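You operate a simulated robot arm through the tools that you are given. There is no shell and no other tool. Be economical: measure what you need, move in short steps, check, and stop when the job is done.

You run a simulated robot arm. Do the job below in one go: nothing can be reset, and whatever is moved stays where it is left.

JOB
Charge the docked radio slowly to 50% for storage, then lift it out.
Fine: knob on SLOW, then switch on; switch off while the display shows 50%; the radio stands on the table, the radio already beside the charger stays. Set down upright: radio.

It is judged by the outcome, as a careful person would: the job done as asked, and still so three seconds after it is handed in. It fails if anything else is knocked over, pushed out of place, dropped, spilled or broken.

ROBOT AND FRAMES
A 6-joint arm with a fingered hand, hanging from a carriage that runs on a rail from [1.503, 0] to [-0.977, 0] (x, y) and turns from -6.318 to 5.672 rad about z. Base frame: it is fixed where the carriage stands at the start and does not move with it; the origin is on the floor, on the carriage's upright axis, x ahead of it, y to its left, z up. Readings come in m, rad, newtons and seconds.
With the tool pointing down near the work surface it reaches from about 0.1 to 0.56 m from the robot's upright axis, wherever it stands. Its first joint turns from -2.897 to 2.897 rad. Places, roughly: display of the fifth pocket [0.6, 0, 0.8]; key of the fifth pocket [0.6, 0, 0.8]; key of the first pocket [1, 0, 0.8]; key of the fourth pocket [0.7, 0, 0.8]; key of the second pocket [0.9, 0, 0.8]; key of the sixth pocket [0.5, 0, 0.8]; key of the third pocket [0.8, 0, 0.8]; rate knob [0.5, -0.1, 0.9]; switch of the gang charger [0.6, -0.2, 0.9]; top of the oval table [0.2, -0.2, 0.7]. Payload 4 kg.
Tool frame: the origin (TCP) lies between the finger pads and is the grasp point; the fingertips stand 0.029 m ahead of it; z points along the fingers, y is the line along which they close. Largest opening 0.1 m; the body of the gripper starts 0.034 m behind the TCP. The gripper is a hand of 5 fingers: y runs from the thumb to the fingers, the wrist lies at [-0.015, -0.114, -0.189] in the tool frame.
Orientation is told as [roll, pitch, yaw] about the base's x, y, z axes, in that order, counted from this pose: with the fingers straight down and the wrist toward the robot, the tool's x, y and z point along [0, 1, 0], [1, 0, 0] and [0, 0, -1] of the base frame.

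CONTROLS
- The arm moves only by the tool servo_tool. Its argument "commands" is a list of rows, each an object of numbers (a shift or turn left out is 0): "x", "y", "z": the shift along the tool's x, y, z in cm; "rx", "ry", "rz": the turn, a rotation vector about the tool's x, y, z in rad. In form: [{"x": .., "y": .., "z": .., "rx": .., "ry": .., "rz": ..}, ...]. A call has 1 to 8 rows; each row is the pose to reach, as a shift and turn from the pose commanded when the call began, along the tool's axes at that moment. Each row takes 0.2 s and may step no farther than 0.05 m and 0.15 rad from the row before; otherwise, the whole call is refused. Where a pose cannot be reached the arm comes as near as it can. A force on the tool above 80 N (or 10 N above the force at the start of the call, whichever is more), or a blocked arm, ends the call early, and 0.2 s more pass. In this call time passes only in rows, and 0.2 s behind the last. It gives the time, the measured TCP pose, the force on the tool (base axes), the opening and the grip force at its end, in the units of the frame above (readings bear some noise), with the torque about the TCP (base axes, N m) and any sound that the robot's microphone picked up, and new pictures: "views" is both (left out), scene, wrist or none.
- Cameras (640 x 400 px; columns grow to the right, rows downward): "scene" is now at [0.2401, -0.0403, 1.7384]; the picture's right is [-0.73, -0.69, 0.00], its down [-0.64, 0.68, -0.36] and it looks along [0.25, -0.26, -0.93] (base axes); focal length 214 px, centre (320, 200). "wrist" rides on the gripper at [0.066, -0.086, -0.121] in the tool frame; the picture's right is [-0.76, 0.31, -0.58], its down [-0.59, -0.70, 0.40] and it looks along [-0.28, 0.64, 0.71] (tool axes); focal length 247 px, centre (320, 200). There is no depth. A picture from a camera that has moved, and an enlarged one, comes with that camera's place and axes in the base frame and with its lens.
- move_column(by): slides the trunk up (or, below 0, down) by that many m; the arm and the scene camera ride with it, the base frame stays. It gives what a move gives, with no picture.
- steer(legs): drives the robot by 1 to 6 legs, each [ahead, left, turn to the left] in m, m and rad, along the robot's own axes; the way and the turn of a leg run together, so that a leg with both is an arc; at most 1.5 m and 3.142 rad a leg. The arm and the cameras ride along, it lands a little off, and it stops where it bumps. It keeps to its track: a leg is cut to what the track allows. It gives what a move gives, and a new picture of the scene camera.
- move_fingers(index, middle, ring, little, thumb_bend, thumb_turn): sets how far each is bent, from 0 (flat) to 1 (curled in); at 0.3 the hand is open as for a grip, at 0.7 the pads meet at the TCP. One left out holds its place. A second passes; each finger stops where it meets its share of the squeeze, and holds until it gets a number again. It is the only way to open and close the hand. It gives what a move gives, with no picture; readings hold the bend of each and the force on index, middle, ring, little, thumb and palm. thumb_turn goes from beside the hand (0) to across from the fingers (1), as for a grip.
- head_to(pan, tilt): turns the head with the scene camera to pan (to the left, within 2.705 rad either way) and tilt (down, from -0.506 to 1.204), counted from straight ahead of the robot. It gives what a move gives, and a new picture of the scene camera.
- inspect(camera, box): a new picture of the part [left, top, right, bottom] of that camera's present view, enlarged. It takes no simulated time.
- job_done(): hands the job in; it is judged then, once.

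Go step by step. Nothing tells you exact positions but the pictures and the camera data: compare them with the known pose of the tool, close in by small moves and look again before you grip or let go. The budget is 120 turns and 260 pictures, counting those below and the enlarged ones. Unless the task says otherwise, let go and move clear before handing in, and close with one line.

The tools are called after "Call:" by a JSON object that holds its "op" and its "data". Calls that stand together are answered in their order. servo_tool: Moves the arm, as the interface text tells. Its arguments: {"type":"object","properties":{"commands":{"type":"array"},"views":{"type":"string","enum":["both","scene","wrist","none"]}},"required":["commands"]} The other tools are called the same way: move_column (by) slides the trunk up or down; move_fingers (index, middle, ring, little, thumb_bend, thumb_turn) moves the fingers one by one; steer (legs) drives the base; head_to (pan, tilt) turns the head that bears the scene camera; inspect (camera, box) takes an enlarged picture of a part of a camera's view; job_done () hands the job in.

At the start:

```text
time: 0.0
tool_pos: [0.5007, 0.0279, 1.2206]
tool_rot: [0.0, 0.0, -0.002]
wrist_force: [0.1, 0.0, -0.3]
torque: [-0.01, 0.03, 0.0]
opening: 0.0994
grasp_force: 0.1
shape: jaw
bend: [0.3, 0.3, 0.3, 0.3, 0.3, 0.98]
finger forces: [0.1, 0.1, 0.0, 0.0, 0.0, 0.0]
trunk travel left (down, up): [-0.475, 0.125]
robot x, y, heading: [-0.0003, -0.0023, -0.0]
head pan, tilt: [-0.815, 1.201]
```

scene: 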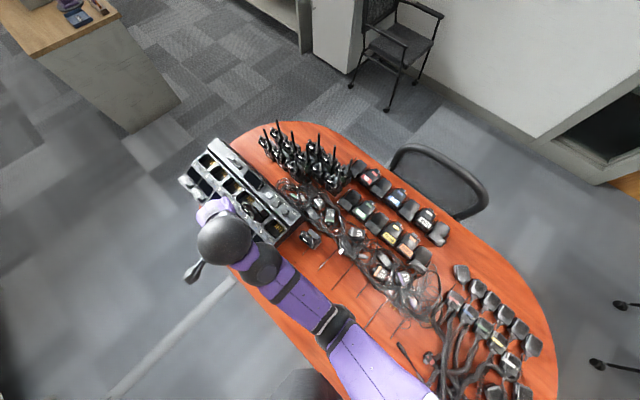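
wrist: 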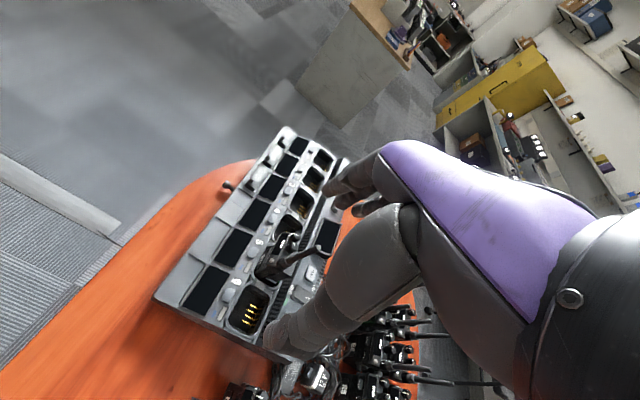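

I see a gang charger with a row of pockets near the table's left edge, with one radio docked. I'll look closer first.

Call:
{"op": "inspect", "data": {"camera": "wrist", "box": [140, 110, 400, 370]}}

Call:
{"op": "inspect", "data": {"camera": "scene", "box": [160, 100, 380, 290]}}

```text
1.54 times, centred on (270, 240) of wrist
camera zoom: at [0.4148, 0.0938, 1.3412], right [0.31, -0.76, 0.58], down [-0.7, -0.59, -0.4], along [0.64, -0.28, -0.71], focal length 380 px, centre (397, 138)
```

zoom: 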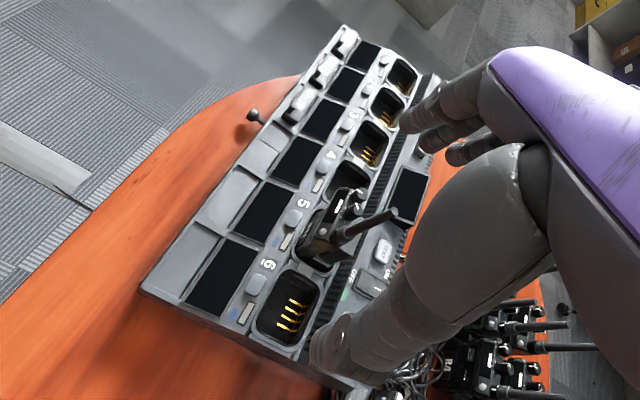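

```text
2.11 times, centred on (270, 195) of scene
camera zoom: at [0.2401, -0.0403, 1.7384], right [-0.73, -0.69, 0.0], down [-0.64, 0.68, -0.36], along [0.25, -0.26, -0.93], focal length 452 px, centre (425, 210)
```

zoom: 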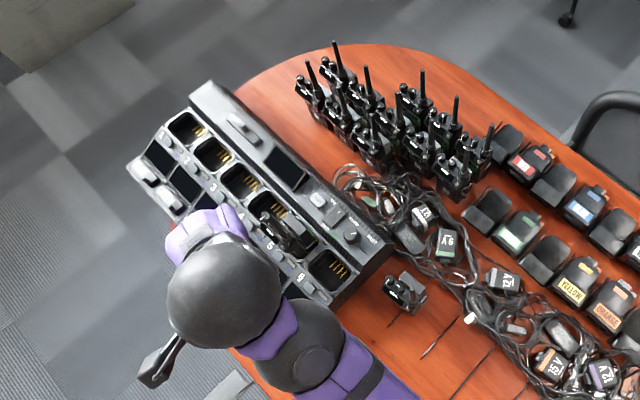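

The docked radio is in pocket 5, with the knob and switch on the right-hand ridge. I'll draw the arm back to clear the view.

Call:
{"op": "servo_tool", "data": {"commands": [{"y": -4, "x": 2}, {"y": -8, "x": 4}, {"y": -12, "x": 6}, {"y": -16, "x": 8}, {"y": -20, "x": 10}]}}

```text
time: 1.2
tool_pos: [0.3228, 0.1381, 1.2016]
tool_rot: [0.0, 0.0, 0.001]
wrist_force: [0.6, 0.0, -0.3]
torque: [-0.01, 0.02, -0.03]
opening: 0.0998
grasp_force: 0.0
shape: jaw
bend: [0.3, 0.3, 0.3, 0.3, 0.3, 0.98]
finger forces: [0.1, 0.0, 0.1, 0.0, 0.0, 0.0]
out of reach, approached as far as the arm can: row 4, 5
trunk travel left (down, up): [-0.475, 0.125]
robot x, y, heading: [-0.0014, -0.0013, -0.005]
head pan, tilt: [-0.815, 1.201]
camera scene: at [0.2401, -0.0404, 1.7385], right [-0.73, -0.69, 0.0], down [-0.64, 0.68, -0.36], along [0.25, -0.26, -0.93], focal length 214 px, centre (320, 200)
camera wrist: at [0.2372, 0.2042, 1.3216], right [0.31, -0.76, 0.58], down [-0.7, -0.59, -0.4], along [0.64, -0.28, -0.71], focal length 247 px, centre (320, 200)
```

scene: 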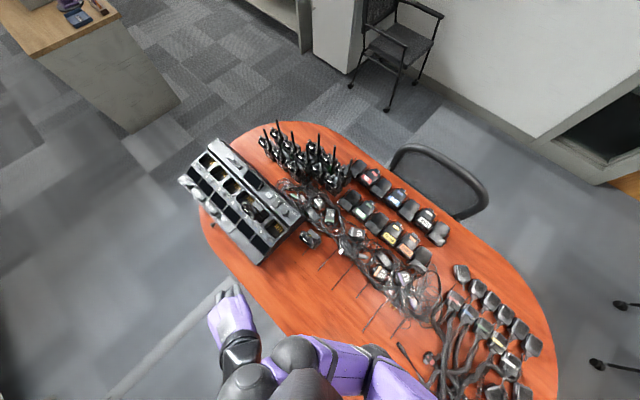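
wrist: 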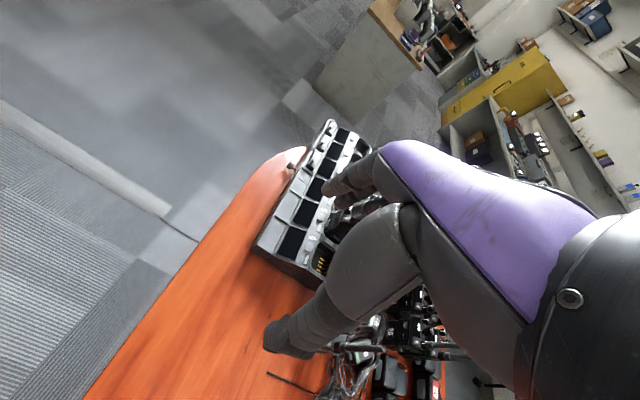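

The charger is now clear of the arm; zooming in.

Call:
{"op": "inspect", "data": {"camera": "scene", "box": [170, 130, 330, 270]}}

Call:
{"op": "inspect", "data": {"camera": "scene", "box": [235, 180, 325, 260]}}

```text
2.86 times, centred on (250, 200) of scene
camera zoom: at [0.2401, -0.0404, 1.7385], right [-0.73, -0.69, 0.0], down [-0.64, 0.68, -0.36], along [0.25, -0.26, -0.93], focal length 613 px, centre (520, 200)
```

zoom: 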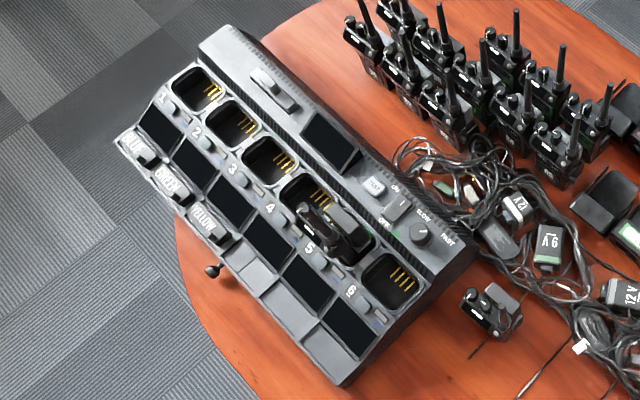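

```text
5.00 times, centred on (280, 220) of scene
camera zoom: at [0.2401, -0.0404, 1.7385], right [-0.73, -0.69, 0.0], down [-0.64, 0.68, -0.36], along [0.25, -0.26, -0.93], focal length 1072 px, centre (520, 100)
```

zoom: 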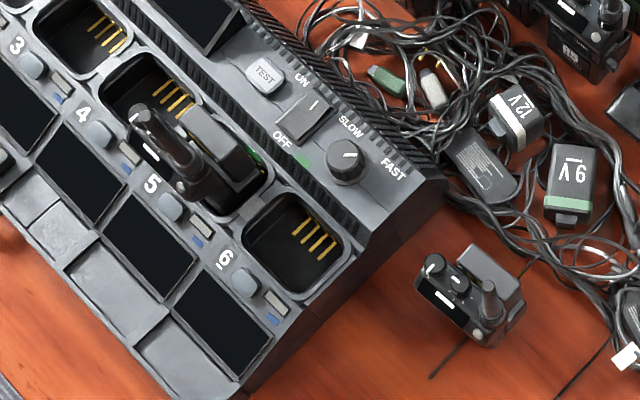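

The docked radio is in pocket 5, the rocker's ON end faces −y, and the knob's SLOW mark is toward +x. I'll lower the trunk for a closer look.

Call:
{"op": "move_column", "data": {"by": -0.2}}

Call:
{"op": "head_to", "data": {"pan": -0.4, "tilt": 1.0}}

Call:
{"op": "inspect", "data": {"camera": "scene", "box": [220, 120, 420, 280]}}

```text
time: 3.4
tool_pos: [0.324, 0.1378, 1.0007]
tool_rot: [0.001, -0.002, -0.001]
wrist_force: [1.0, 0.1, -1.2]
torque: [-0.02, -0.03, 0.02]
opening: 0.0998
grasp_force: 0.0
shape: jaw
bend: [0.3, 0.3, 0.3, 0.3, 0.3, 0.98]
finger forces: [0.1, 0.1, 0.1, 0.0, 0.0, 0.0]
trunk travel left (down, up): [-0.275, 0.325]
robot x, y, heading: [0.0017, 0.0012, 0.002]
head pan, tilt: [-0.815, 1.201]
```

```text
time: 4.2
tool_pos: [0.3238, 0.1388, 1.0007]
tool_rot: [-0.001, 0.0, 0.002]
wrist_force: [0.2, 0.0, -0.4]
torque: [0.0, 0.01, 0.01]
opening: 0.0997
grasp_force: 0.1
shape: jaw
bend: [0.3, 0.3, 0.3, 0.3, 0.3, 0.98]
finger forces: [0.0, 0.0, 0.0, 0.1, 0.0, 0.0]
trunk travel left (down, up): [-0.275, 0.325]
robot x, y, heading: [0.002, 0.0003, 0.004]
head pan, tilt: [-0.4, 1.0]
camera scene: at [0.2658, -0.0268, 1.551], right [-0.39, -0.92, 0.0], down [-0.78, 0.33, -0.54], along [0.5, -0.21, -0.84], focal length 214 px, centre (320, 200)
```

scene: 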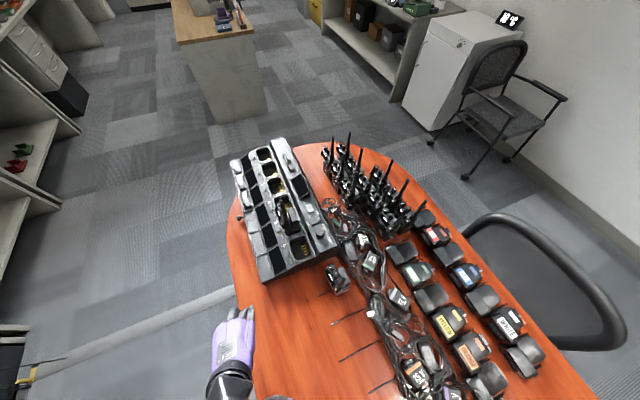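

```text
2.50 times, centred on (320, 200) of scene
camera zoom: at [0.2658, -0.0268, 1.551], right [-0.39, -0.92, 0.0], down [-0.78, 0.33, -0.54], along [0.5, -0.21, -0.84], focal length 536 px, centre (320, 200)
```

zoom: 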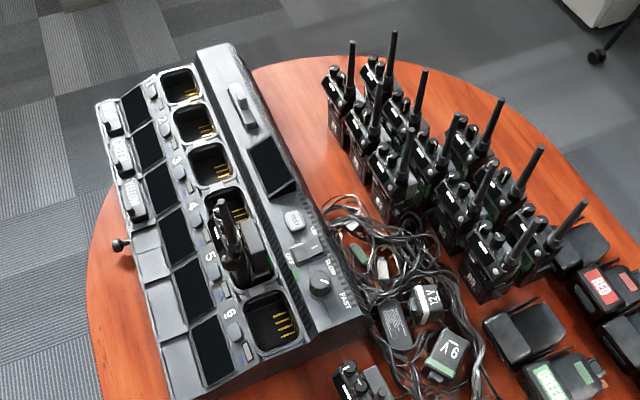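

Call:
{"op": "inspect", "data": {"camera": "scene", "box": [285, 195, 365, 255]}}

Call:
{"op": "inspect", "data": {"camera": "scene", "box": [260, 170, 340, 230]}}

```text
6.67 times, centred on (325, 225) of scene
camera zoom: at [0.2658, -0.0268, 1.551], right [-0.39, -0.92, 0.0], down [-0.78, 0.33, -0.54], along [0.5, -0.21, -0.84], focal length 1430 px, centre (287, 33)
```

zoom: 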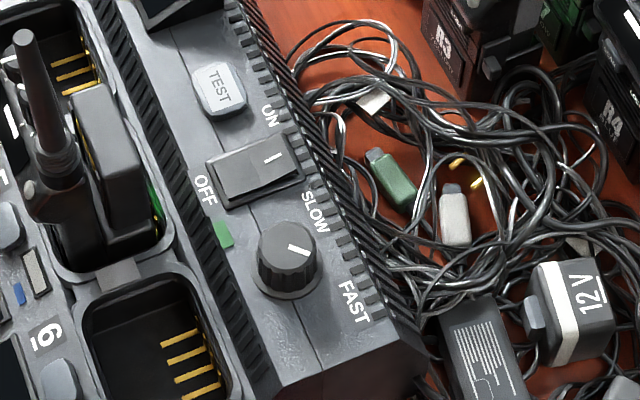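

```text
6.67 times, centred on (300, 200) of scene
camera zoom: at [0.2658, -0.0268, 1.551], right [-0.39, -0.92, 0.0], down [-0.78, 0.33, -0.54], along [0.5, -0.21, -0.84], focal length 1430 px, centre (453, 200)
```

zoom: 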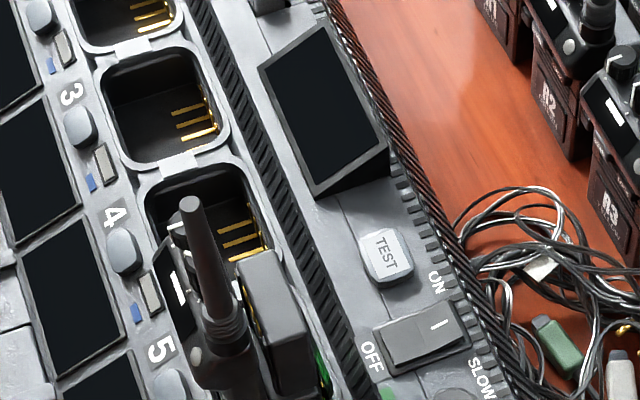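

The knob pointer is at FAST (roughly toward −x−y), so it needs about +90° to reach SLOW. I'll curl the other fingers to see what an index–thumb pinch looks like.

Call:
{"op": "move_fingers", "data": {"index": 0.45, "middle": 1, "ring": 1, "little": 1, "thumb_bend": 0.45}}

Call:
{"op": "inspect", "data": {"camera": "wrist", "box": [0, 0, 640, 400]}}

Call:
{"op": "head_to", "data": {"pan": 0.4, "tilt": 1.2}}

```text
time: 5.2
tool_pos: [0.3231, 0.1393, 1.0003]
tool_rot: [-0.001, 0.001, -0.001]
wrist_force: [-0.4, 0.7, 0.2]
torque: [0.02, 0.03, 0.02]
opening: 0.063
grasp_force: 0.1
shape: fingers
bend: [0.45, 1.0, 1.0, 1.0, 0.45, 0.98]
finger forces: [0.1, 0.0, 0.0, 0.0, 0.0, 0.0]
trunk travel left (down, up): [-0.275, 0.325]
robot x, y, heading: [0.0007, -0.0022, -0.003]
head pan, tilt: [-0.4, 1.0]
```

```text
1.00 times, centred on (320, 200) of wrist (not enlarged: the box is as wide or as high as the picture)
camera zoom: at [0.2377, 0.2041, 1.1217], right [0.31, -0.76, 0.58], down [-0.7, -0.59, -0.4], along [0.64, -0.28, -0.71], focal length 247 px, centre (320, 200)
```

zoom: 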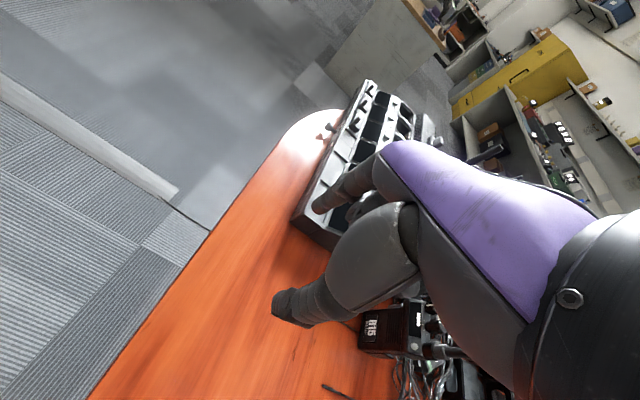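

```text
time: 6.4
tool_pos: [0.3234, 0.1377, 0.9993]
tool_rot: [0.0, 0.001, 0.0]
wrist_force: [-0.2, -0.6, 0.3]
torque: [-0.02, 0.03, 0.02]
opening: 0.0628
grasp_force: 0.0
shape: fingers
bend: [0.45, 1.0, 1.0, 1.0, 0.45, 0.98]
finger forces: [0.0, 0.0, 0.0, 0.1, 0.0, 0.0]
trunk travel left (down, up): [-0.275, 0.325]
robot x, y, heading: [-0.001, 0.0023, -0.004]
head pan, tilt: [0.4, 1.201]
camera scene: at [0.2532, 0.0221, 1.5385], right [0.39, -0.92, 0.0], down [-0.86, -0.36, -0.36], along [0.33, 0.14, -0.93], focal length 214 px, centre (320, 200)
```

scene: 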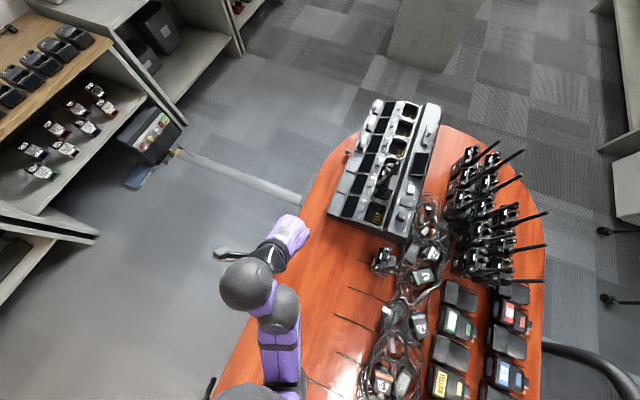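

Call:
{"op": "inspect", "data": {"camera": "scene", "box": [360, 160, 440, 220]}}

Call:
{"op": "inspect", "data": {"camera": "scene", "box": [320, 190, 440, 280]}}

```text
6.67 times, centred on (400, 190) of scene
camera zoom: at [0.2532, 0.0221, 1.5385], right [0.39, -0.92, 0.0], down [-0.86, -0.36, -0.36], along [0.33, 0.14, -0.93], focal length 1430 px, centre (-213, 267)
```

zoom: 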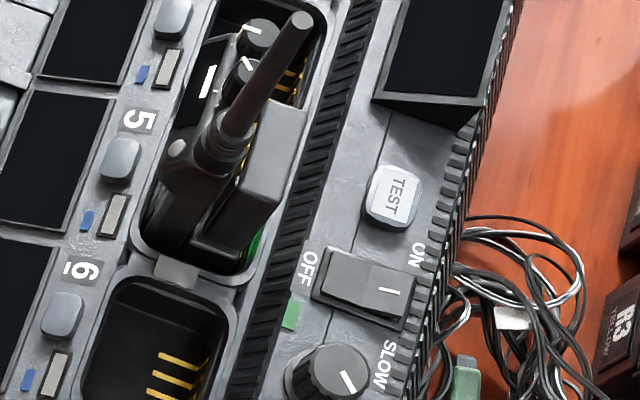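

```text
4.44 times, centred on (380, 235) of scene
camera zoom: at [0.2532, 0.0221, 1.5385], right [0.39, -0.92, 0.0], down [-0.86, -0.36, -0.36], along [0.33, 0.14, -0.93], focal length 953 px, centre (53, 44)
```

zoom: 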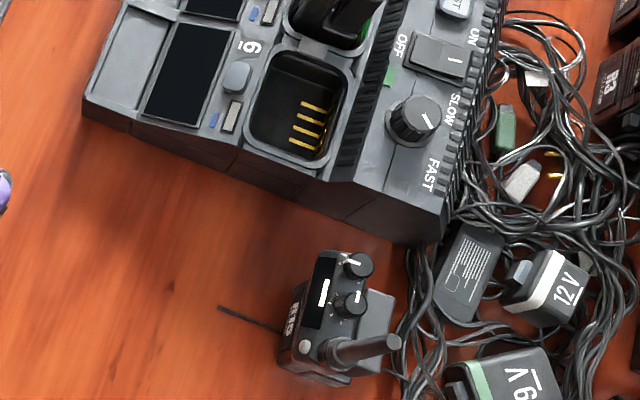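

Three views put the knob at about [0.535, −0.139, 0.90] and the rocker at about [0.58, −0.14], with ON at y≈−0.153 and OFF at y≈−0.129. I'll drive ahead 0.15 m to bring these within easy reach.

Call:
{"op": "steer", "data": {"legs": [[0.15, 0, 0]]}}

```text
time: 7.8
tool_pos: [0.4748, 0.1375, 1.0012]
tool_rot: [0.0, 0.0, -0.001]
wrist_force: [-0.6, -1.1, 1.2]
torque: [0.02, -0.01, 0.02]
opening: 0.0628
grasp_force: 0.1
shape: fingers
bend: [0.45, 1.0, 1.0, 1.0, 0.45, 0.98]
finger forces: [0.0, 0.0, 0.0, 0.1, 0.0, 0.1]
trunk travel left (down, up): [-0.275, 0.325]
robot x, y, heading: [0.1508, 0.0035, -0.006]
head pan, tilt: [0.4, 1.201]
camera scene: at [0.4043, 0.0218, 1.5385], right [0.39, -0.92, 0.0], down [-0.86, -0.36, -0.36], along [0.33, 0.14, -0.93], focal length 214 px, centre (320, 200)
```

scene: 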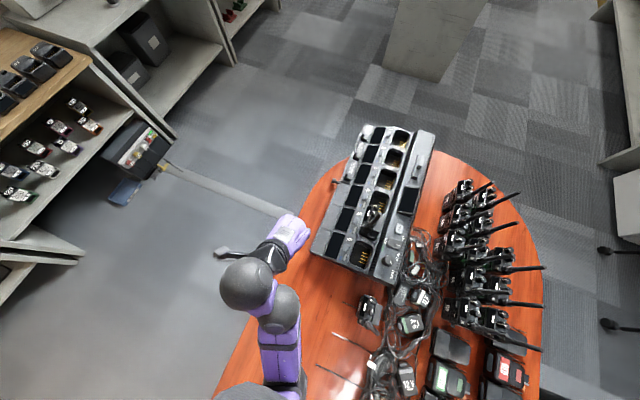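

Call:
{"op": "inspect", "data": {"camera": "scene", "box": [340, 205, 420, 265]}}

Call:
{"op": "servo_tool", "data": {"commands": [{"x": -4, "z": -1, "rz": 0.13}, {"x": -8, "z": -2, "rz": 0.26}, {"x": -12, "z": -3, "rz": 0.39}, {"x": -16, "z": -3, "rz": 0.52, "y": 1}, {"x": -20, "z": -3, "y": 2, "rz": 0.65}, {"x": -24, "y": 4, "z": -3, "rz": 0.785}, {"x": -27.5, "y": 6, "z": -3, "rz": 0.785}]}}

```text
6.67 times, centred on (380, 235) of scene
camera zoom: at [0.4043, 0.0218, 1.5385], right [0.39, -0.92, 0.0], down [-0.86, -0.36, -0.36], along [0.33, 0.14, -0.93], focal length 1430 px, centre (-80, -33)
```

zoom: 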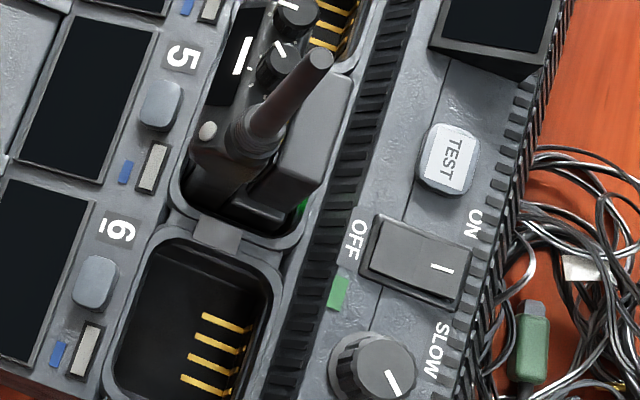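

```text
time: 9.4
tool_pos: [0.5348, -0.1443, 1.0143]
tool_rot: [0.002, -0.003, -0.785]
wrist_force: [-0.1, -0.5, -0.5]
torque: [0.01, 0.02, -0.01]
opening: 0.0628
grasp_force: 0.2
shape: fingers
bend: [0.45, 1.0, 1.0, 1.0, 0.45, 0.98]
finger forces: [0.1, 0.0, 0.0, 0.0, 0.0, 0.0]
out of reach, approached as far as the arm can: row 1, 2, 3, 4, 5, 6, 7
trunk travel left (down, up): [-0.275, 0.325]
robot x, y, heading: [0.1523, -0.0026, -0.003]
head pan, tilt: [0.4, 1.201]
camera scene: at [0.4043, 0.0218, 1.5385], right [0.39, -0.92, 0.0], down [-0.86, -0.36, -0.36], along [0.33, 0.14, -0.93], focal length 214 px, centre (320, 200)
camera wrist: at [0.52, -0.0369, 1.1357], right [-0.32, -0.75, 0.58], down [-0.91, 0.08, -0.4], along [0.26, -0.65, -0.71], focal length 247 px, centre (320, 200)
```

scene: 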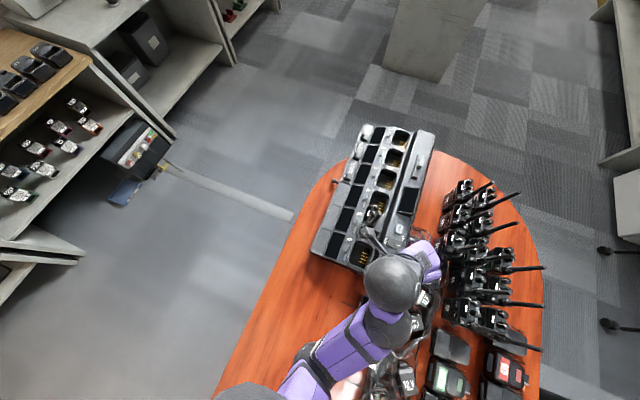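
wrist: 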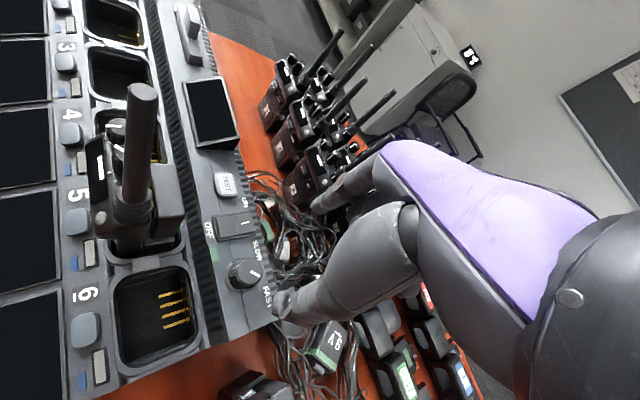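

The hand is above the knob at yaw −45°, with index and thumb straddling it. I'll come down part way and check.

Call:
{"op": "servo_tool", "data": {"commands": [{"x": 0.3, "y": 0.2, "z": 2}, {"x": 0.7, "y": 0.4, "z": 4}, {"x": 0.7, "y": 0.4, "z": 6}], "views": "wrist"}}

Call:
{"op": "inspect", "data": {"camera": "wrist", "box": [180, 150, 380, 350]}}

```text
time: 10.2
tool_pos: [0.5428, -0.1422, 0.9555]
tool_rot: [0.0, 0.0, -0.787]
wrist_force: [0.8, -0.3, 0.6]
torque: [-0.02, -0.02, -0.01]
opening: 0.0628
grasp_force: 0.1
shape: fingers
bend: [0.45, 1.0, 1.0, 1.0, 0.45, 0.98]
finger forces: [0.0, 0.0, 0.0, 0.0, 0.0, 0.1]
trunk travel left (down, up): [-0.275, 0.325]
robot x, y, heading: [0.1495, 0.001, -0.001]
head pan, tilt: [0.4, 1.201]
camera wrist: at [0.5283, -0.036, 1.0756], right [-0.32, -0.75, 0.58], down [-0.91, 0.08, -0.4], along [0.25, -0.65, -0.71], focal length 247 px, centre (320, 200)
```

wrist: 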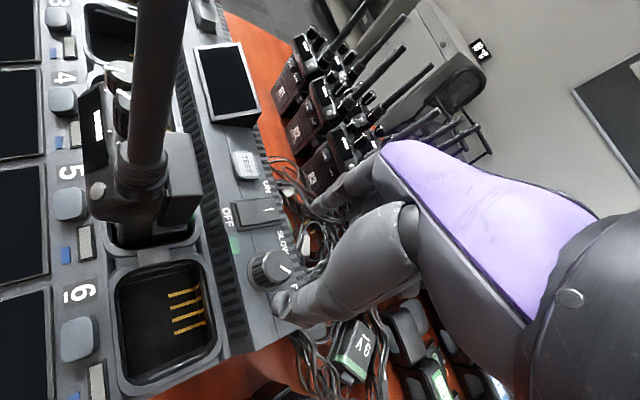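

```text
2.00 times, centred on (280, 250) of wrist
camera zoom: at [0.5283, -0.036, 1.0756], right [-0.32, -0.75, 0.58], down [-0.91, 0.08, -0.4], along [0.25, -0.65, -0.71], focal length 494 px, centre (400, 100)
```

zoom: 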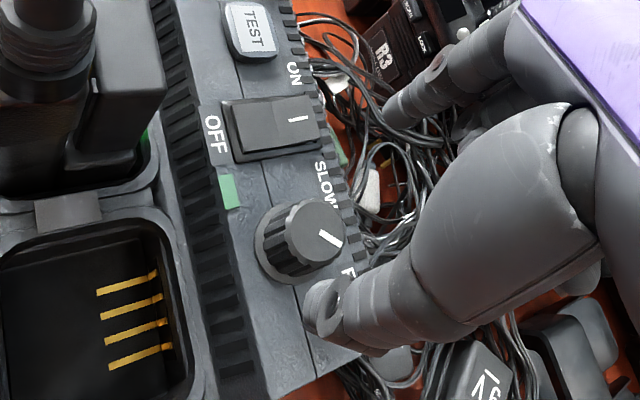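

By the two wrist views the knob cap is at about [0.541, −0.125, 0.911], 1.7 cm off in y from the TCP. I'll centre on it, then come down.

Call:
{"op": "servo_tool", "data": {"commands": [{"x": 0.5, "y": -0.7}, {"x": 1.05, "y": -1.35}, {"x": 1.05, "y": -1.35, "z": 1}, {"x": 1.05, "y": -1.35, "z": 2}], "views": "none"}}

Call:
{"op": "inspect", "data": {"camera": "wrist", "box": [220, 150, 400, 330]}}

Call:
{"op": "inspect", "data": {"camera": "scene", "box": [340, 205, 440, 280]}}

```text
time: 11.2
tool_pos: [0.5409, -0.1263, 0.935]
tool_rot: [0.0, 0.001, -0.788]
wrist_force: [0.5, 0.1, -0.2]
torque: [0.0, 0.01, -0.05]
opening: 0.0627
grasp_force: 0.1
shape: fingers
bend: [0.45, 1.0, 1.0, 1.0, 0.45, 0.98]
finger forces: [0.1, 0.0, 0.0, 0.0, 0.1, 0.0]
trunk travel left (down, up): [-0.275, 0.325]
robot x, y, heading: [0.1513, -0.0029, -0.002]
head pan, tilt: [0.4, 1.201]
```

```text
2.22 times, centred on (310, 240) of wrist
camera zoom: at [0.5267, -0.0195, 1.0567], right [-0.32, -0.75, 0.58], down [-0.91, 0.08, -0.4], along [0.25, -0.65, -0.71], focal length 549 px, centre (342, 111)
```

zoom: 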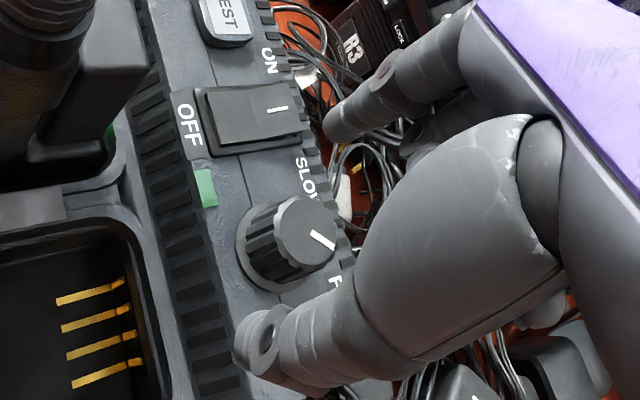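

```text
5.33 times, centred on (390, 242) of scene
camera zoom: at [0.4042, 0.0218, 1.5384], right [0.39, -0.92, 0.0], down [-0.86, -0.36, -0.36], along [0.33, 0.14, -0.93], focal length 1144 px, centre (-53, -27)
```

zoom: 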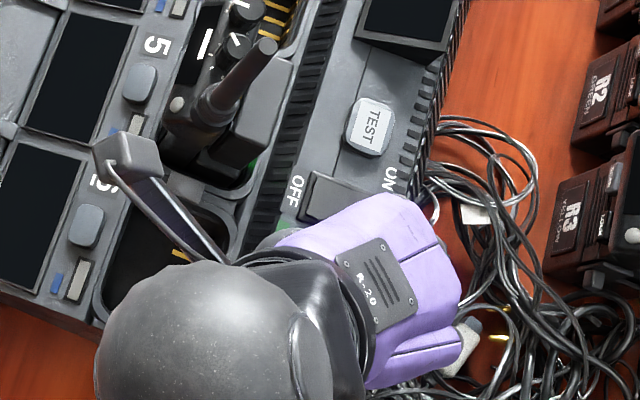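

The pinch centre is right over the knob cap, with the tips at cap height. I'll go down 1.2 cm and close index and thumb gently.

Call:
{"op": "servo_tool", "data": {"commands": [{"z": 0.6}, {"z": 1.2}], "views": "none"}}

Call:
{"op": "move_fingers", "data": {"index": 0.62, "thumb_bend": 0.62}}

Call:
{"op": "inspect", "data": {"camera": "wrist", "box": [220, 150, 400, 330]}}

```text
time: 11.8
tool_pos: [0.5412, -0.1261, 0.9231]
tool_rot: [0.002, 0.0, -0.787]
wrist_force: [-1.1, -0.4, 0.2]
torque: [-0.01, 0.0, -0.02]
opening: 0.0628
grasp_force: 0.0
shape: fingers
bend: [0.45, 1.0, 1.0, 1.0, 0.45, 0.98]
finger forces: [0.1, 0.0, 0.1, 0.1, 0.0, 0.1]
trunk travel left (down, up): [-0.275, 0.325]
robot x, y, heading: [0.1514, -0.0026, -0.005]
head pan, tilt: [0.4, 1.201]
```

```text
time: 12.8
tool_pos: [0.5403, -0.1264, 0.9232]
tool_rot: [0.0, 0.0, -0.789]
wrist_force: [-0.4, 0.5, -0.2]
torque: [0.01, 0.0, 0.01]
opening: 0.0209
grasp_force: 0.1
shape: fingers
bend: [0.62, 1.0, 1.0, 1.0, 0.62, 0.98]
finger forces: [0.1, 0.1, 0.0, 0.0, 0.0, 0.0]
trunk travel left (down, up): [-0.275, 0.325]
robot x, y, heading: [0.1528, 0.001, -0.002]
head pan, tilt: [0.4, 1.201]
```

```text
2.22 times, centred on (310, 240) of wrist
camera zoom: at [0.5261, -0.0191, 1.0443], right [-0.32, -0.75, 0.58], down [-0.91, 0.08, -0.4], along [0.25, -0.65, -0.71], focal length 549 px, centre (342, 111)
```

zoom: 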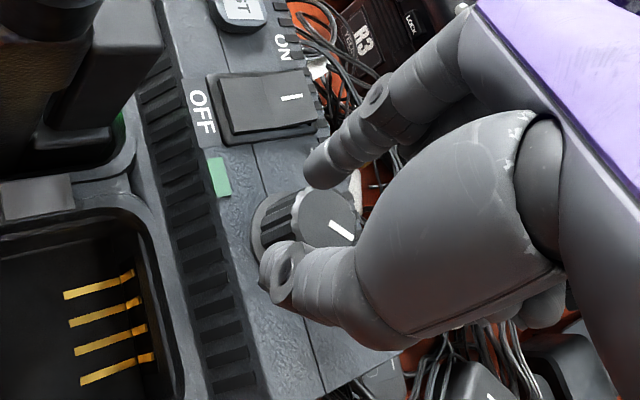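

The fingers closed just above the cap: the re-fit puts the cap at about [0.539, −0.132, 0.896]. I'll reopen a little, shift and go deeper.

Call:
{"op": "move_fingers", "data": {"index": 0.5, "thumb_bend": 0.5}}

Call:
{"op": "servo_tool", "data": {"commands": [{"x": -0.5, "y": 0.35}, {"x": -0.5, "y": 0.35, "z": 0.5}, {"x": -0.5, "y": 0.35, "z": 1.0}, {"x": -0.5, "y": 0.35, "z": 1.3}], "views": "none"}}

Call:
{"op": "inspect", "data": {"camera": "wrist", "box": [220, 150, 400, 330]}}

```text
time: 13.8
tool_pos: [0.5391, -0.126, 0.9229]
tool_rot: [0.001, -0.001, -0.787]
wrist_force: [-1.2, -0.1, 0.2]
torque: [0.03, -0.03, 0.01]
opening: 0.0496
grasp_force: 0.1
shape: fingers
bend: [0.5, 1.0, 1.0, 1.0, 0.5, 0.98]
finger forces: [0.0, 0.0, 0.1, 0.1, 0.0, 0.0]
trunk travel left (down, up): [-0.275, 0.325]
robot x, y, heading: [0.1512, -0.003, 0.002]
head pan, tilt: [0.4, 1.201]
```

```text
time: 14.8
tool_pos: [0.54, -0.1333, 0.9094]
tool_rot: [0.0, 0.0, -0.787]
wrist_force: [-0.1, -0.1, 0.6]
torque: [0.01, 0.01, -0.02]
opening: 0.0495
grasp_force: 0.0
shape: fingers
bend: [0.5, 1.0, 1.0, 1.0, 0.5, 0.98]
finger forces: [0.1, 0.0, 0.0, 0.0, 0.1, 0.0]
trunk travel left (down, up): [-0.275, 0.325]
robot x, y, heading: [0.152, 0.0011, 0.001]
head pan, tilt: [0.4, 1.201]
```

```text
2.22 times, centred on (310, 240) of wrist
camera zoom: at [0.5258, -0.0256, 1.0308], right [-0.32, -0.75, 0.58], down [-0.91, 0.08, -0.4], along [0.25, -0.65, -0.71], focal length 549 px, centre (342, 111)
```

zoom: 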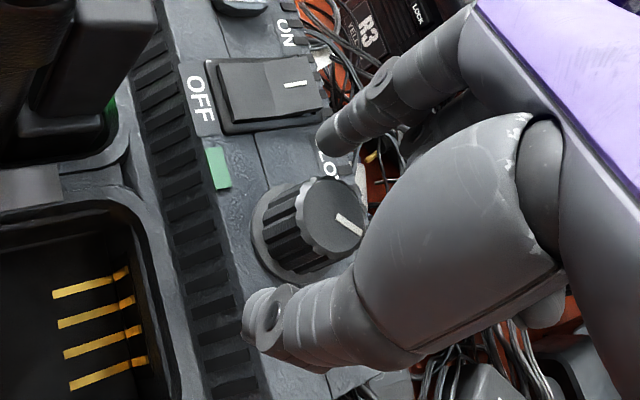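

The knob now sits between the fingertips; closing.

Call:
{"op": "move_fingers", "data": {"index": 0.63, "thumb_bend": 0.63}}

Call:
{"op": "inspect", "data": {"camera": "wrist", "box": [220, 150, 400, 330]}}

```text
time: 15.8
tool_pos: [0.5396, -0.1325, 0.9097]
tool_rot: [0.0, 0.001, -0.787]
wrist_force: [-0.1, -0.1, -0.1]
torque: [0.0, 0.01, 0.01]
opening: 0.0183
grasp_force: 0.0
shape: fingers
bend: [0.63, 1.0, 1.0, 1.0, 0.63, 0.98]
finger forces: [0.1, 0.1, 0.1, 0.1, 0.0, 0.0]
trunk travel left (down, up): [-0.275, 0.325]
robot x, y, heading: [0.1522, 0.0005, -0.0]
head pan, tilt: [0.4, 1.201]
```

```text
2.22 times, centred on (310, 240) of wrist
camera zoom: at [0.5258, -0.0256, 1.0308], right [-0.32, -0.75, 0.58], down [-0.91, 0.08, -0.4], along [0.25, -0.65, -0.71], focal length 549 px, centre (342, 111)
```

zoom: 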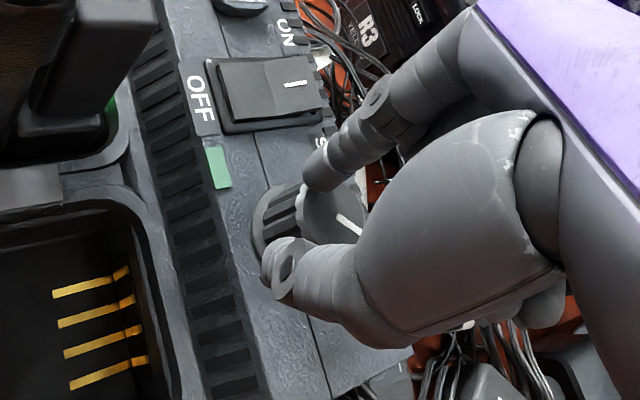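

Still no contact, so the tips are above the knob. The scene views agree better on about [0.543, −0.145, 0.877], so I'll reopen and shift before descending.

Call:
{"op": "move_fingers", "data": {"index": 0.48, "thumb_bend": 0.48}}

Call:
{"op": "servo_tool", "data": {"commands": [{"x": -0.3, "y": 0.5}, {"x": -0.6, "y": 1.0}], "views": "none"}}

Call:
{"op": "inspect", "data": {"camera": "wrist", "box": [220, 130, 400, 310]}}

```text
time: 16.8
tool_pos: [0.5405, -0.133, 0.9103]
tool_rot: [0.0, 0.0, -0.788]
wrist_force: [-0.1, -0.1, 0.0]
torque: [0.01, 0.02, 0.0]
opening: 0.0547
grasp_force: 0.0
shape: fingers
bend: [0.48, 1.0, 1.0, 1.0, 0.48, 0.98]
finger forces: [0.0, 0.1, 0.1, 0.0, 0.0, 0.1]
trunk travel left (down, up): [-0.275, 0.325]
robot x, y, heading: [0.1492, 0.0011, -0.001]
head pan, tilt: [0.4, 1.201]
```

```text
time: 17.4
tool_pos: [0.5436, -0.1448, 0.9099]
tool_rot: [0.0, -0.001, -0.787]
wrist_force: [-0.1, -0.5, -0.1]
torque: [0.0, 0.0, -0.02]
opening: 0.0549
grasp_force: 0.1
shape: fingers
bend: [0.48, 1.0, 1.0, 1.0, 0.48, 0.98]
finger forces: [0.0, 0.0, 0.0, 0.1, 0.0, 0.1]
trunk travel left (down, up): [-0.275, 0.325]
robot x, y, heading: [0.1503, -0.001, 0.002]
head pan, tilt: [0.4, 1.201]
```

```text
2.22 times, centred on (310, 220) of wrist
camera zoom: at [0.529, -0.0373, 1.0307], right [-0.32, -0.75, 0.58], down [-0.91, 0.08, -0.4], along [0.25, -0.65, -0.71], focal length 549 px, centre (342, 156)
```

zoom: 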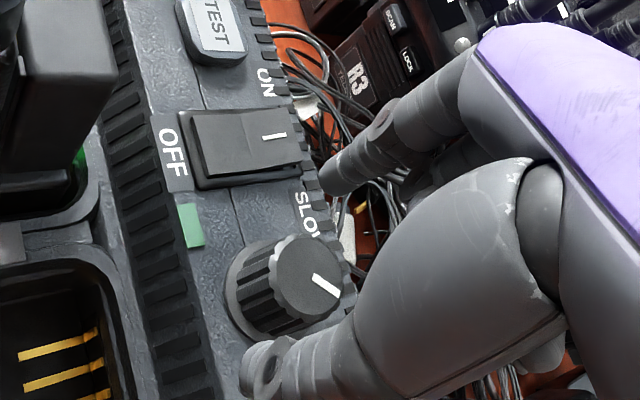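

Motion parallax puts the cap at about [0.541, −0.142, 0.88], level with the fingertips. I'll descend 1.3 cm and close.

Call:
{"op": "servo_tool", "data": {"commands": [{"y": -0.2, "z": 0.5}, {"y": -0.2, "z": 0.9}, {"y": -0.2, "z": 1.3}], "views": "none"}}

Call:
{"op": "move_fingers", "data": {"index": 0.63, "thumb_bend": 0.63}}

Call:
{"op": "inspect", "data": {"camera": "wrist", "box": [220, 130, 400, 310]}}

```text
time: 18.2
tool_pos: [0.5408, -0.1418, 0.8976]
tool_rot: [0.001, 0.0, -0.787]
wrist_force: [-0.2, 0.6, -1.2]
torque: [0.0, 0.01, -0.01]
opening: 0.055
grasp_force: 0.1
shape: fingers
bend: [0.48, 1.0, 1.0, 1.0, 0.48, 0.98]
finger forces: [0.0, 0.0, 0.0, 0.0, 0.0, 0.0]
trunk travel left (down, up): [-0.275, 0.325]
robot x, y, heading: [0.1528, 0.0004, -0.0]
head pan, tilt: [0.4, 1.201]
```

```text
time: 19.2
tool_pos: [0.5421, -0.1432, 0.8967]
tool_rot: [-0.002, 0.001, -0.788]
wrist_force: [1.6, -1.0, -0.3]
torque: [0.0, -0.02, -0.01]
opening: 0.0253
grasp_force: 2.5
shape: fingers
bend: [0.59, 1.0, 1.0, 1.0, 0.62, 0.98]
finger forces: [3.3, 0.0, 0.1, 0.1, 1.4, 0.0]
trunk travel left (down, up): [-0.275, 0.325]
robot x, y, heading: [0.1483, 0.0004, -0.002]
head pan, tilt: [0.4, 1.201]
```

```text
2.22 times, centred on (310, 220) of wrist
camera zoom: at [0.5277, -0.036, 1.0185], right [-0.32, -0.75, 0.58], down [-0.91, 0.08, -0.4], along [0.25, -0.65, -0.71], focal length 549 px, centre (342, 156)
```

zoom: 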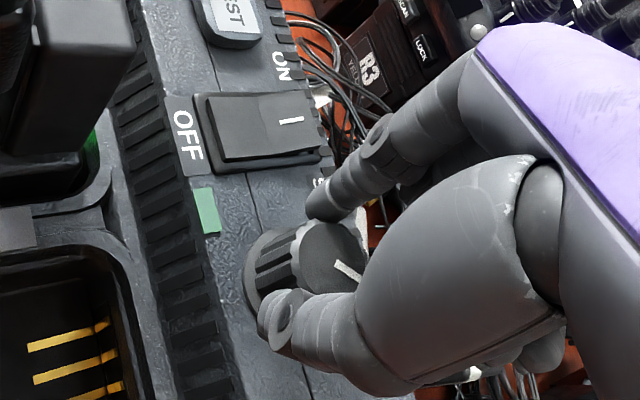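

The knob is gripped at 2.5 cm. I'll squeeze a bit more and twist toward SLOW.

Call:
{"op": "move_fingers", "data": {"index": 0.66, "thumb_bend": 0.67}}

Call:
{"op": "servo_tool", "data": {"commands": [{"rz": -0.14}, {"rz": -0.28}, {"rz": -0.42}, {"rz": -0.56}], "views": "none"}}

Call:
{"op": "inspect", "data": {"camera": "wrist", "box": [220, 130, 400, 310]}}

```text
time: 20.2
tool_pos: [0.5417, -0.1438, 0.8973]
tool_rot: [0.001, 0.0, -0.787]
wrist_force: [1.5, -1.5, 0.6]
torque: [0.0, -0.07, -0.01]
opening: 0.0238
grasp_force: 4.2
shape: fingers
bend: [0.6, 1.0, 1.0, 1.0, 0.64, 0.97]
finger forces: [5.4, 0.1, 0.0, 0.1, 3.5, 0.0]
trunk travel left (down, up): [-0.275, 0.325]
robot x, y, heading: [0.1496, 0.0019, -0.004]
head pan, tilt: [0.4, 1.201]
```

```text
time: 21.2
tool_pos: [0.5642, -0.1456, 0.9149]
tool_rot: [-0.078, -0.013, -0.246]
wrist_force: [-1.7, -4.6, -0.2]
torque: [0.42, -0.19, 0.1]
opening: 0.01
grasp_force: 0.0
shape: fingers
bend: [0.66, 1.0, 1.0, 1.0, 0.67, 0.98]
finger forces: [0.0, 0.1, 0.0, 0.0, 0.1, 0.1]
out of reach, approached as far as the arm can: row 3, 4
trunk travel left (down, up): [-0.275, 0.325]
robot x, y, heading: [0.1527, 0.0004, 0.001]
head pan, tilt: [0.4, 1.201]
```

```text
2.22 times, centred on (310, 220) of wrist
camera zoom: at [0.4974, -0.0516, 1.0297], right [0.12, -0.76, 0.64], down [-0.83, -0.43, -0.36], along [0.55, -0.49, -0.68], focal length 549 px, centre (342, 156)
```

zoom: 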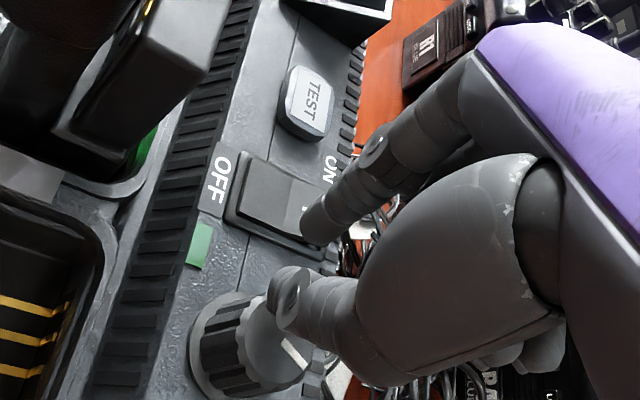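

The arm ran out of reach and slipped off the knob. I'll lift clear and check the state before changing trunk height.

Call:
{"op": "servo_tool", "data": {"commands": [{"z": -2}, {"z": -4}, {"z": -6}, {"z": -8}], "views": "both"}}

Call:
{"op": "inspect", "data": {"camera": "wrist", "box": [190, 130, 370, 310]}}

```text
time: 22.2
tool_pos: [0.5548, -0.1537, 0.9928]
tool_rot: [-0.008, -0.012, -0.353]
wrist_force: [0.2, 0.5, 0.3]
torque: [0.01, -0.02, -0.02]
opening: 0.0104
grasp_force: 0.0
shape: fingers
bend: [0.66, 1.0, 1.0, 1.0, 0.67, 0.98]
finger forces: [0.0, 0.0, 0.0, 0.0, 0.1, 0.0]
trunk travel left (down, up): [-0.275, 0.325]
robot x, y, heading: [0.1552, -0.0013, -0.006]
head pan, tilt: [0.4, 1.201]
camera scene: at [0.4043, 0.0218, 1.5384], right [0.39, -0.92, 0.0], down [-0.86, -0.36, -0.36], along [0.33, 0.14, -0.93], focal length 214 px, centre (320, 200)
camera wrist: at [0.4971, -0.0612, 1.113], right [0.02, -0.81, 0.59], down [-0.86, -0.31, -0.4], along [0.51, -0.5, -0.7], focal length 247 px, centre (320, 200)
```

scene: 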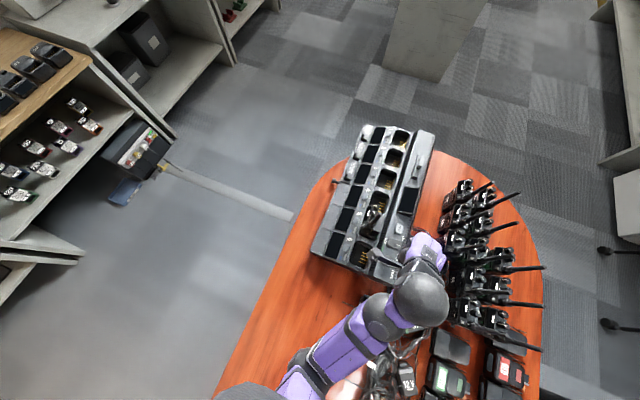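
wrist: 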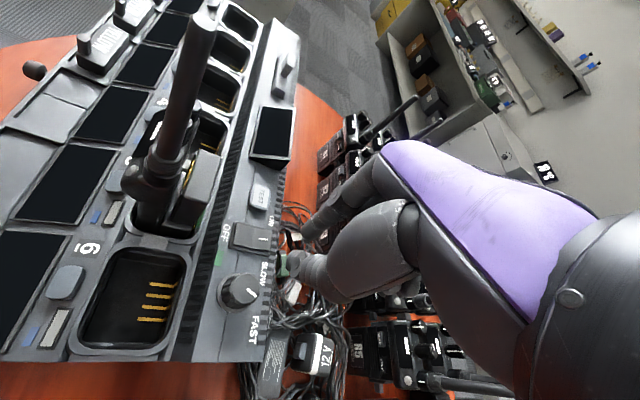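

```text
2.22 times, centred on (280, 220) of wrist
camera zoom: at [0.4971, -0.0612, 1.113], right [0.02, -0.81, 0.59], down [-0.86, -0.31, -0.4], along [0.51, -0.5, -0.7], focal length 549 px, centre (409, 156)
```

zoom: 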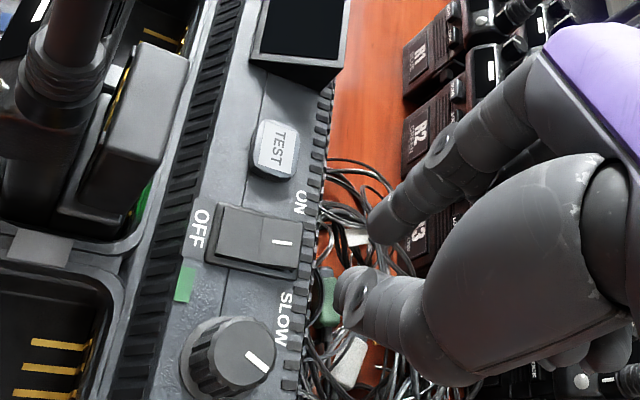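

The knob is still at FAST and nothing was disturbed. I'll raise the trunk so the arm works in its lower, better range.

Call:
{"op": "move_column", "data": {"by": 0.3}}

Call:
{"op": "servo_tool", "data": {"commands": [{"z": 4, "rz": -0.05}, {"z": 8, "rz": -0.15}, {"z": 12, "rz": -0.25}, {"z": 16, "rz": -0.3}, {"z": 20, "rz": -0.35}, {"z": 24, "rz": -0.35}], "views": "both"}}

```text
time: 25.2
tool_pos: [0.556, -0.1547, 1.2925]
tool_rot: [-0.009, -0.012, -0.352]
wrist_force: [0.5, 0.4, -0.3]
torque: [-0.03, -0.03, 0.0]
opening: 0.0099
grasp_force: 0.0
shape: fingers
bend: [0.66, 1.0, 1.0, 1.0, 0.67, 0.98]
finger forces: [0.1, 0.1, 0.0, 0.0, 0.0, 0.0]
trunk travel left (down, up): [-0.575, 0.025]
robot x, y, heading: [0.1538, -0.0023, 0.0]
head pan, tilt: [0.4, 1.201]
```

```text
time: 26.0
tool_pos: [0.562, -0.1555, 1.2047]
tool_rot: [-0.028, 0.001, -0.125]
wrist_force: [10.3, -6.1, -18.3]
torque: [-0.7, -0.4, -0.2]
opening: 0.0101
grasp_force: 0.1
shape: fingers
bend: [0.66, 1.0, 1.0, 1.0, 0.67, 0.98]
finger forces: [0.0, 0.0, 0.0, 0.0, 0.1, 0.0]
out of reach, approached as far as the arm can: row 3, 4
trunk travel left (down, up): [-0.575, 0.025]
robot x, y, heading: [0.1488, -0.0012, -0.003]
head pan, tilt: [0.4, 1.201]
stopped in row 4: the force on the tool passed its limit at 271 N (the readings are from after the stop); the commanded pose is now the measured one
camera scene: at [0.4045, 0.0218, 1.8386], right [0.39, -0.92, 0.0], down [-0.86, -0.36, -0.36], along [0.33, 0.14, -0.93], focal length 214 px, centre (320, 200)
camera wrist: at [0.4854, -0.0769, 1.3245], right [0.21, -0.77, 0.6], down [-0.77, -0.51, -0.38], along [0.6, -0.38, -0.7], focal length 247 px, centre (320, 200)
```

scene: 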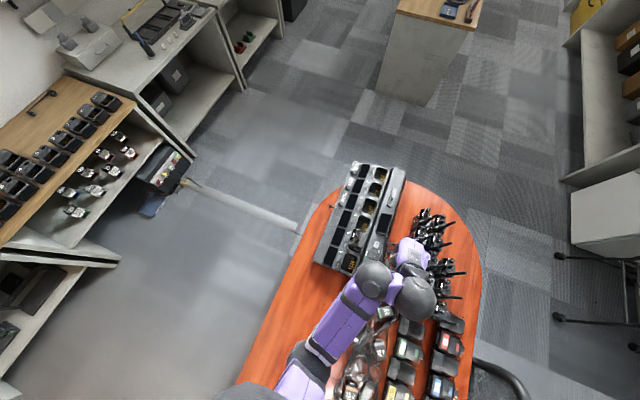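
wrist: 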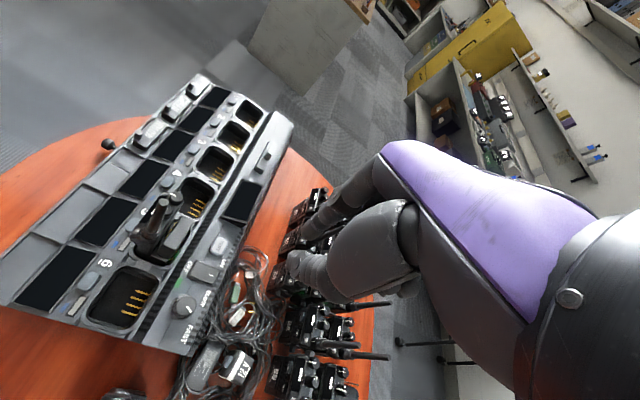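

The arm hit a joint limit on the +yaw side while in mid-air. I'll go the other way, to a strongly negative yaw, so the twist ends inside the range.

Call:
{"op": "servo_tool", "data": {"commands": [{"rz": 0.14, "x": 0.3, "y": -0.6}, {"rz": 0.28, "x": 0.6, "y": -1.2, "z": 2}, {"rz": 0.42, "x": 1.1, "y": -2.2, "z": 5}, {"rz": 0.56, "x": 1.1, "y": -2.2, "z": 8}, {"rz": 0.7, "x": 1.1, "y": -2.2, "z": 11}, {"rz": 0.84, "x": 1.1, "y": -2.2, "z": 14}, {"rz": 0.98, "x": 1.1, "y": -2.2, "z": 17}, {"rz": 1.12, "x": 1.1, "y": -2.2, "z": 20}], "views": "both"}}

```text
time: 27.8
tool_pos: [0.5382, -0.1482, 1.0042]
tool_rot: [-0.015, -0.023, -1.247]
wrist_force: [0.4, -0.5, -0.4]
torque: [0.03, -0.01, 0.01]
opening: 0.0098
grasp_force: 0.0
shape: fingers
bend: [0.66, 1.0, 1.0, 1.0, 0.67, 0.98]
finger forces: [0.1, 0.0, 0.0, 0.1, 0.0, 0.1]
out of reach, approached as far as the arm can: row 2
trunk travel left (down, up): [-0.575, 0.025]
robot x, y, heading: [0.1492, -0.0014, -0.003]
head pan, tilt: [0.4, 1.201]
camera scene: at [0.4043, 0.0218, 1.8385], right [0.39, -0.92, 0.0], down [-0.86, -0.36, -0.36], along [0.33, 0.14, -0.93], focal length 214 px, centre (320, 200)
camera wrist: at [0.574, -0.0427, 1.1225], right [-0.62, -0.52, 0.59], down [-0.78, 0.47, -0.41], along [-0.07, -0.72, -0.69], focal length 247 px, centre (320, 200)
```

scene: 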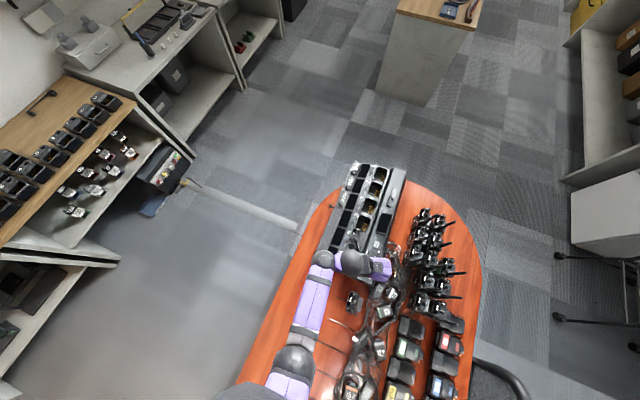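
wrist: 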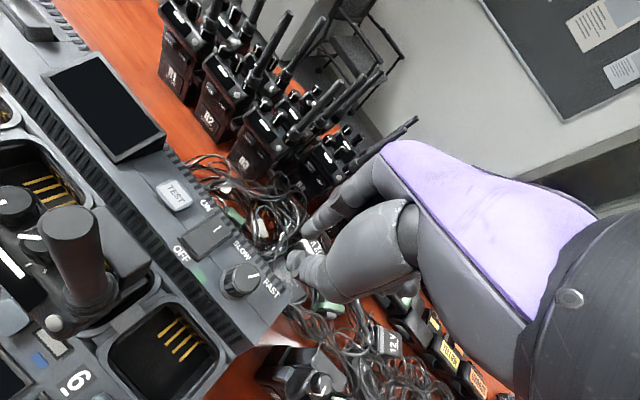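

That orientation works, but the radio's antenna stands at about [0.60, −0.05] up to z≈1.05, so I'll keep yaw at −1.05 or above and turn the knob in several short strokes. I'll open the fingers and lower.

Call:
{"op": "move_fingers", "data": {"index": 0.48, "thumb_bend": 0.48}}

Call:
{"op": "servo_tool", "data": {"commands": [{"rz": -0.1, "x": 0.2, "y": -0.2, "z": 2}, {"rz": -0.2, "x": 0.4, "y": -0.4, "z": 4}, {"rz": -0.2, "x": 0.4, "y": -0.4, "z": 6}, {"rz": -0.2, "x": 0.4, "y": -0.4, "z": 8}], "views": "wrist"}}

```text
time: 28.8
tool_pos: [0.5379, -0.148, 1.0038]
tool_rot: [-0.013, -0.022, -1.243]
wrist_force: [-0.2, 0.0, 0.6]
torque: [0.01, -0.01, 0.01]
opening: 0.0547
grasp_force: 0.0
shape: fingers
bend: [0.48, 1.0, 1.0, 1.0, 0.48, 0.98]
finger forces: [0.0, 0.0, 0.1, 0.1, 0.0, 0.1]
trunk travel left (down, up): [-0.575, 0.025]
robot x, y, heading: [0.1524, 0.0018, -0.001]
head pan, tilt: [0.4, 1.201]
```

```text
time: 29.8
tool_pos: [0.5425, -0.1446, 0.9239]
tool_rot: [-0.019, -0.022, -1.043]
wrist_force: [0.1, -0.3, 0.0]
torque: [0.02, -0.03, 0.02]
opening: 0.0549
grasp_force: 0.1
shape: fingers
bend: [0.48, 1.0, 1.0, 1.0, 0.48, 0.98]
finger forces: [0.0, 0.0, 0.1, 0.1, 0.0, 0.0]
trunk travel left (down, up): [-0.575, 0.025]
robot x, y, heading: [0.1537, 0.0008, 0.0]
head pan, tilt: [0.4, 1.201]
camera wrist: at [0.5563, -0.0341, 1.0427], right [-0.5, -0.63, 0.6], down [-0.86, 0.3, -0.4], along [0.07, -0.72, -0.69], focal length 247 px, centre (320, 200)
```

wrist: 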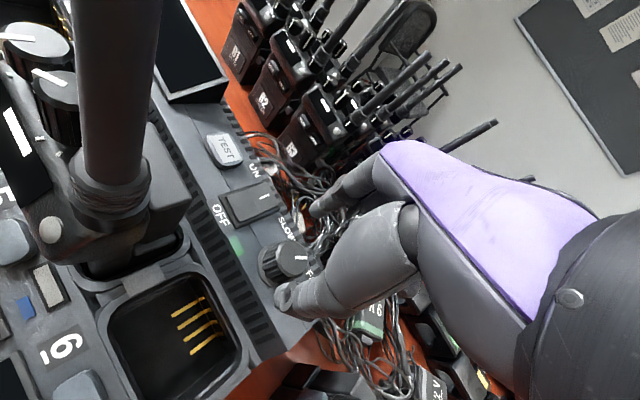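

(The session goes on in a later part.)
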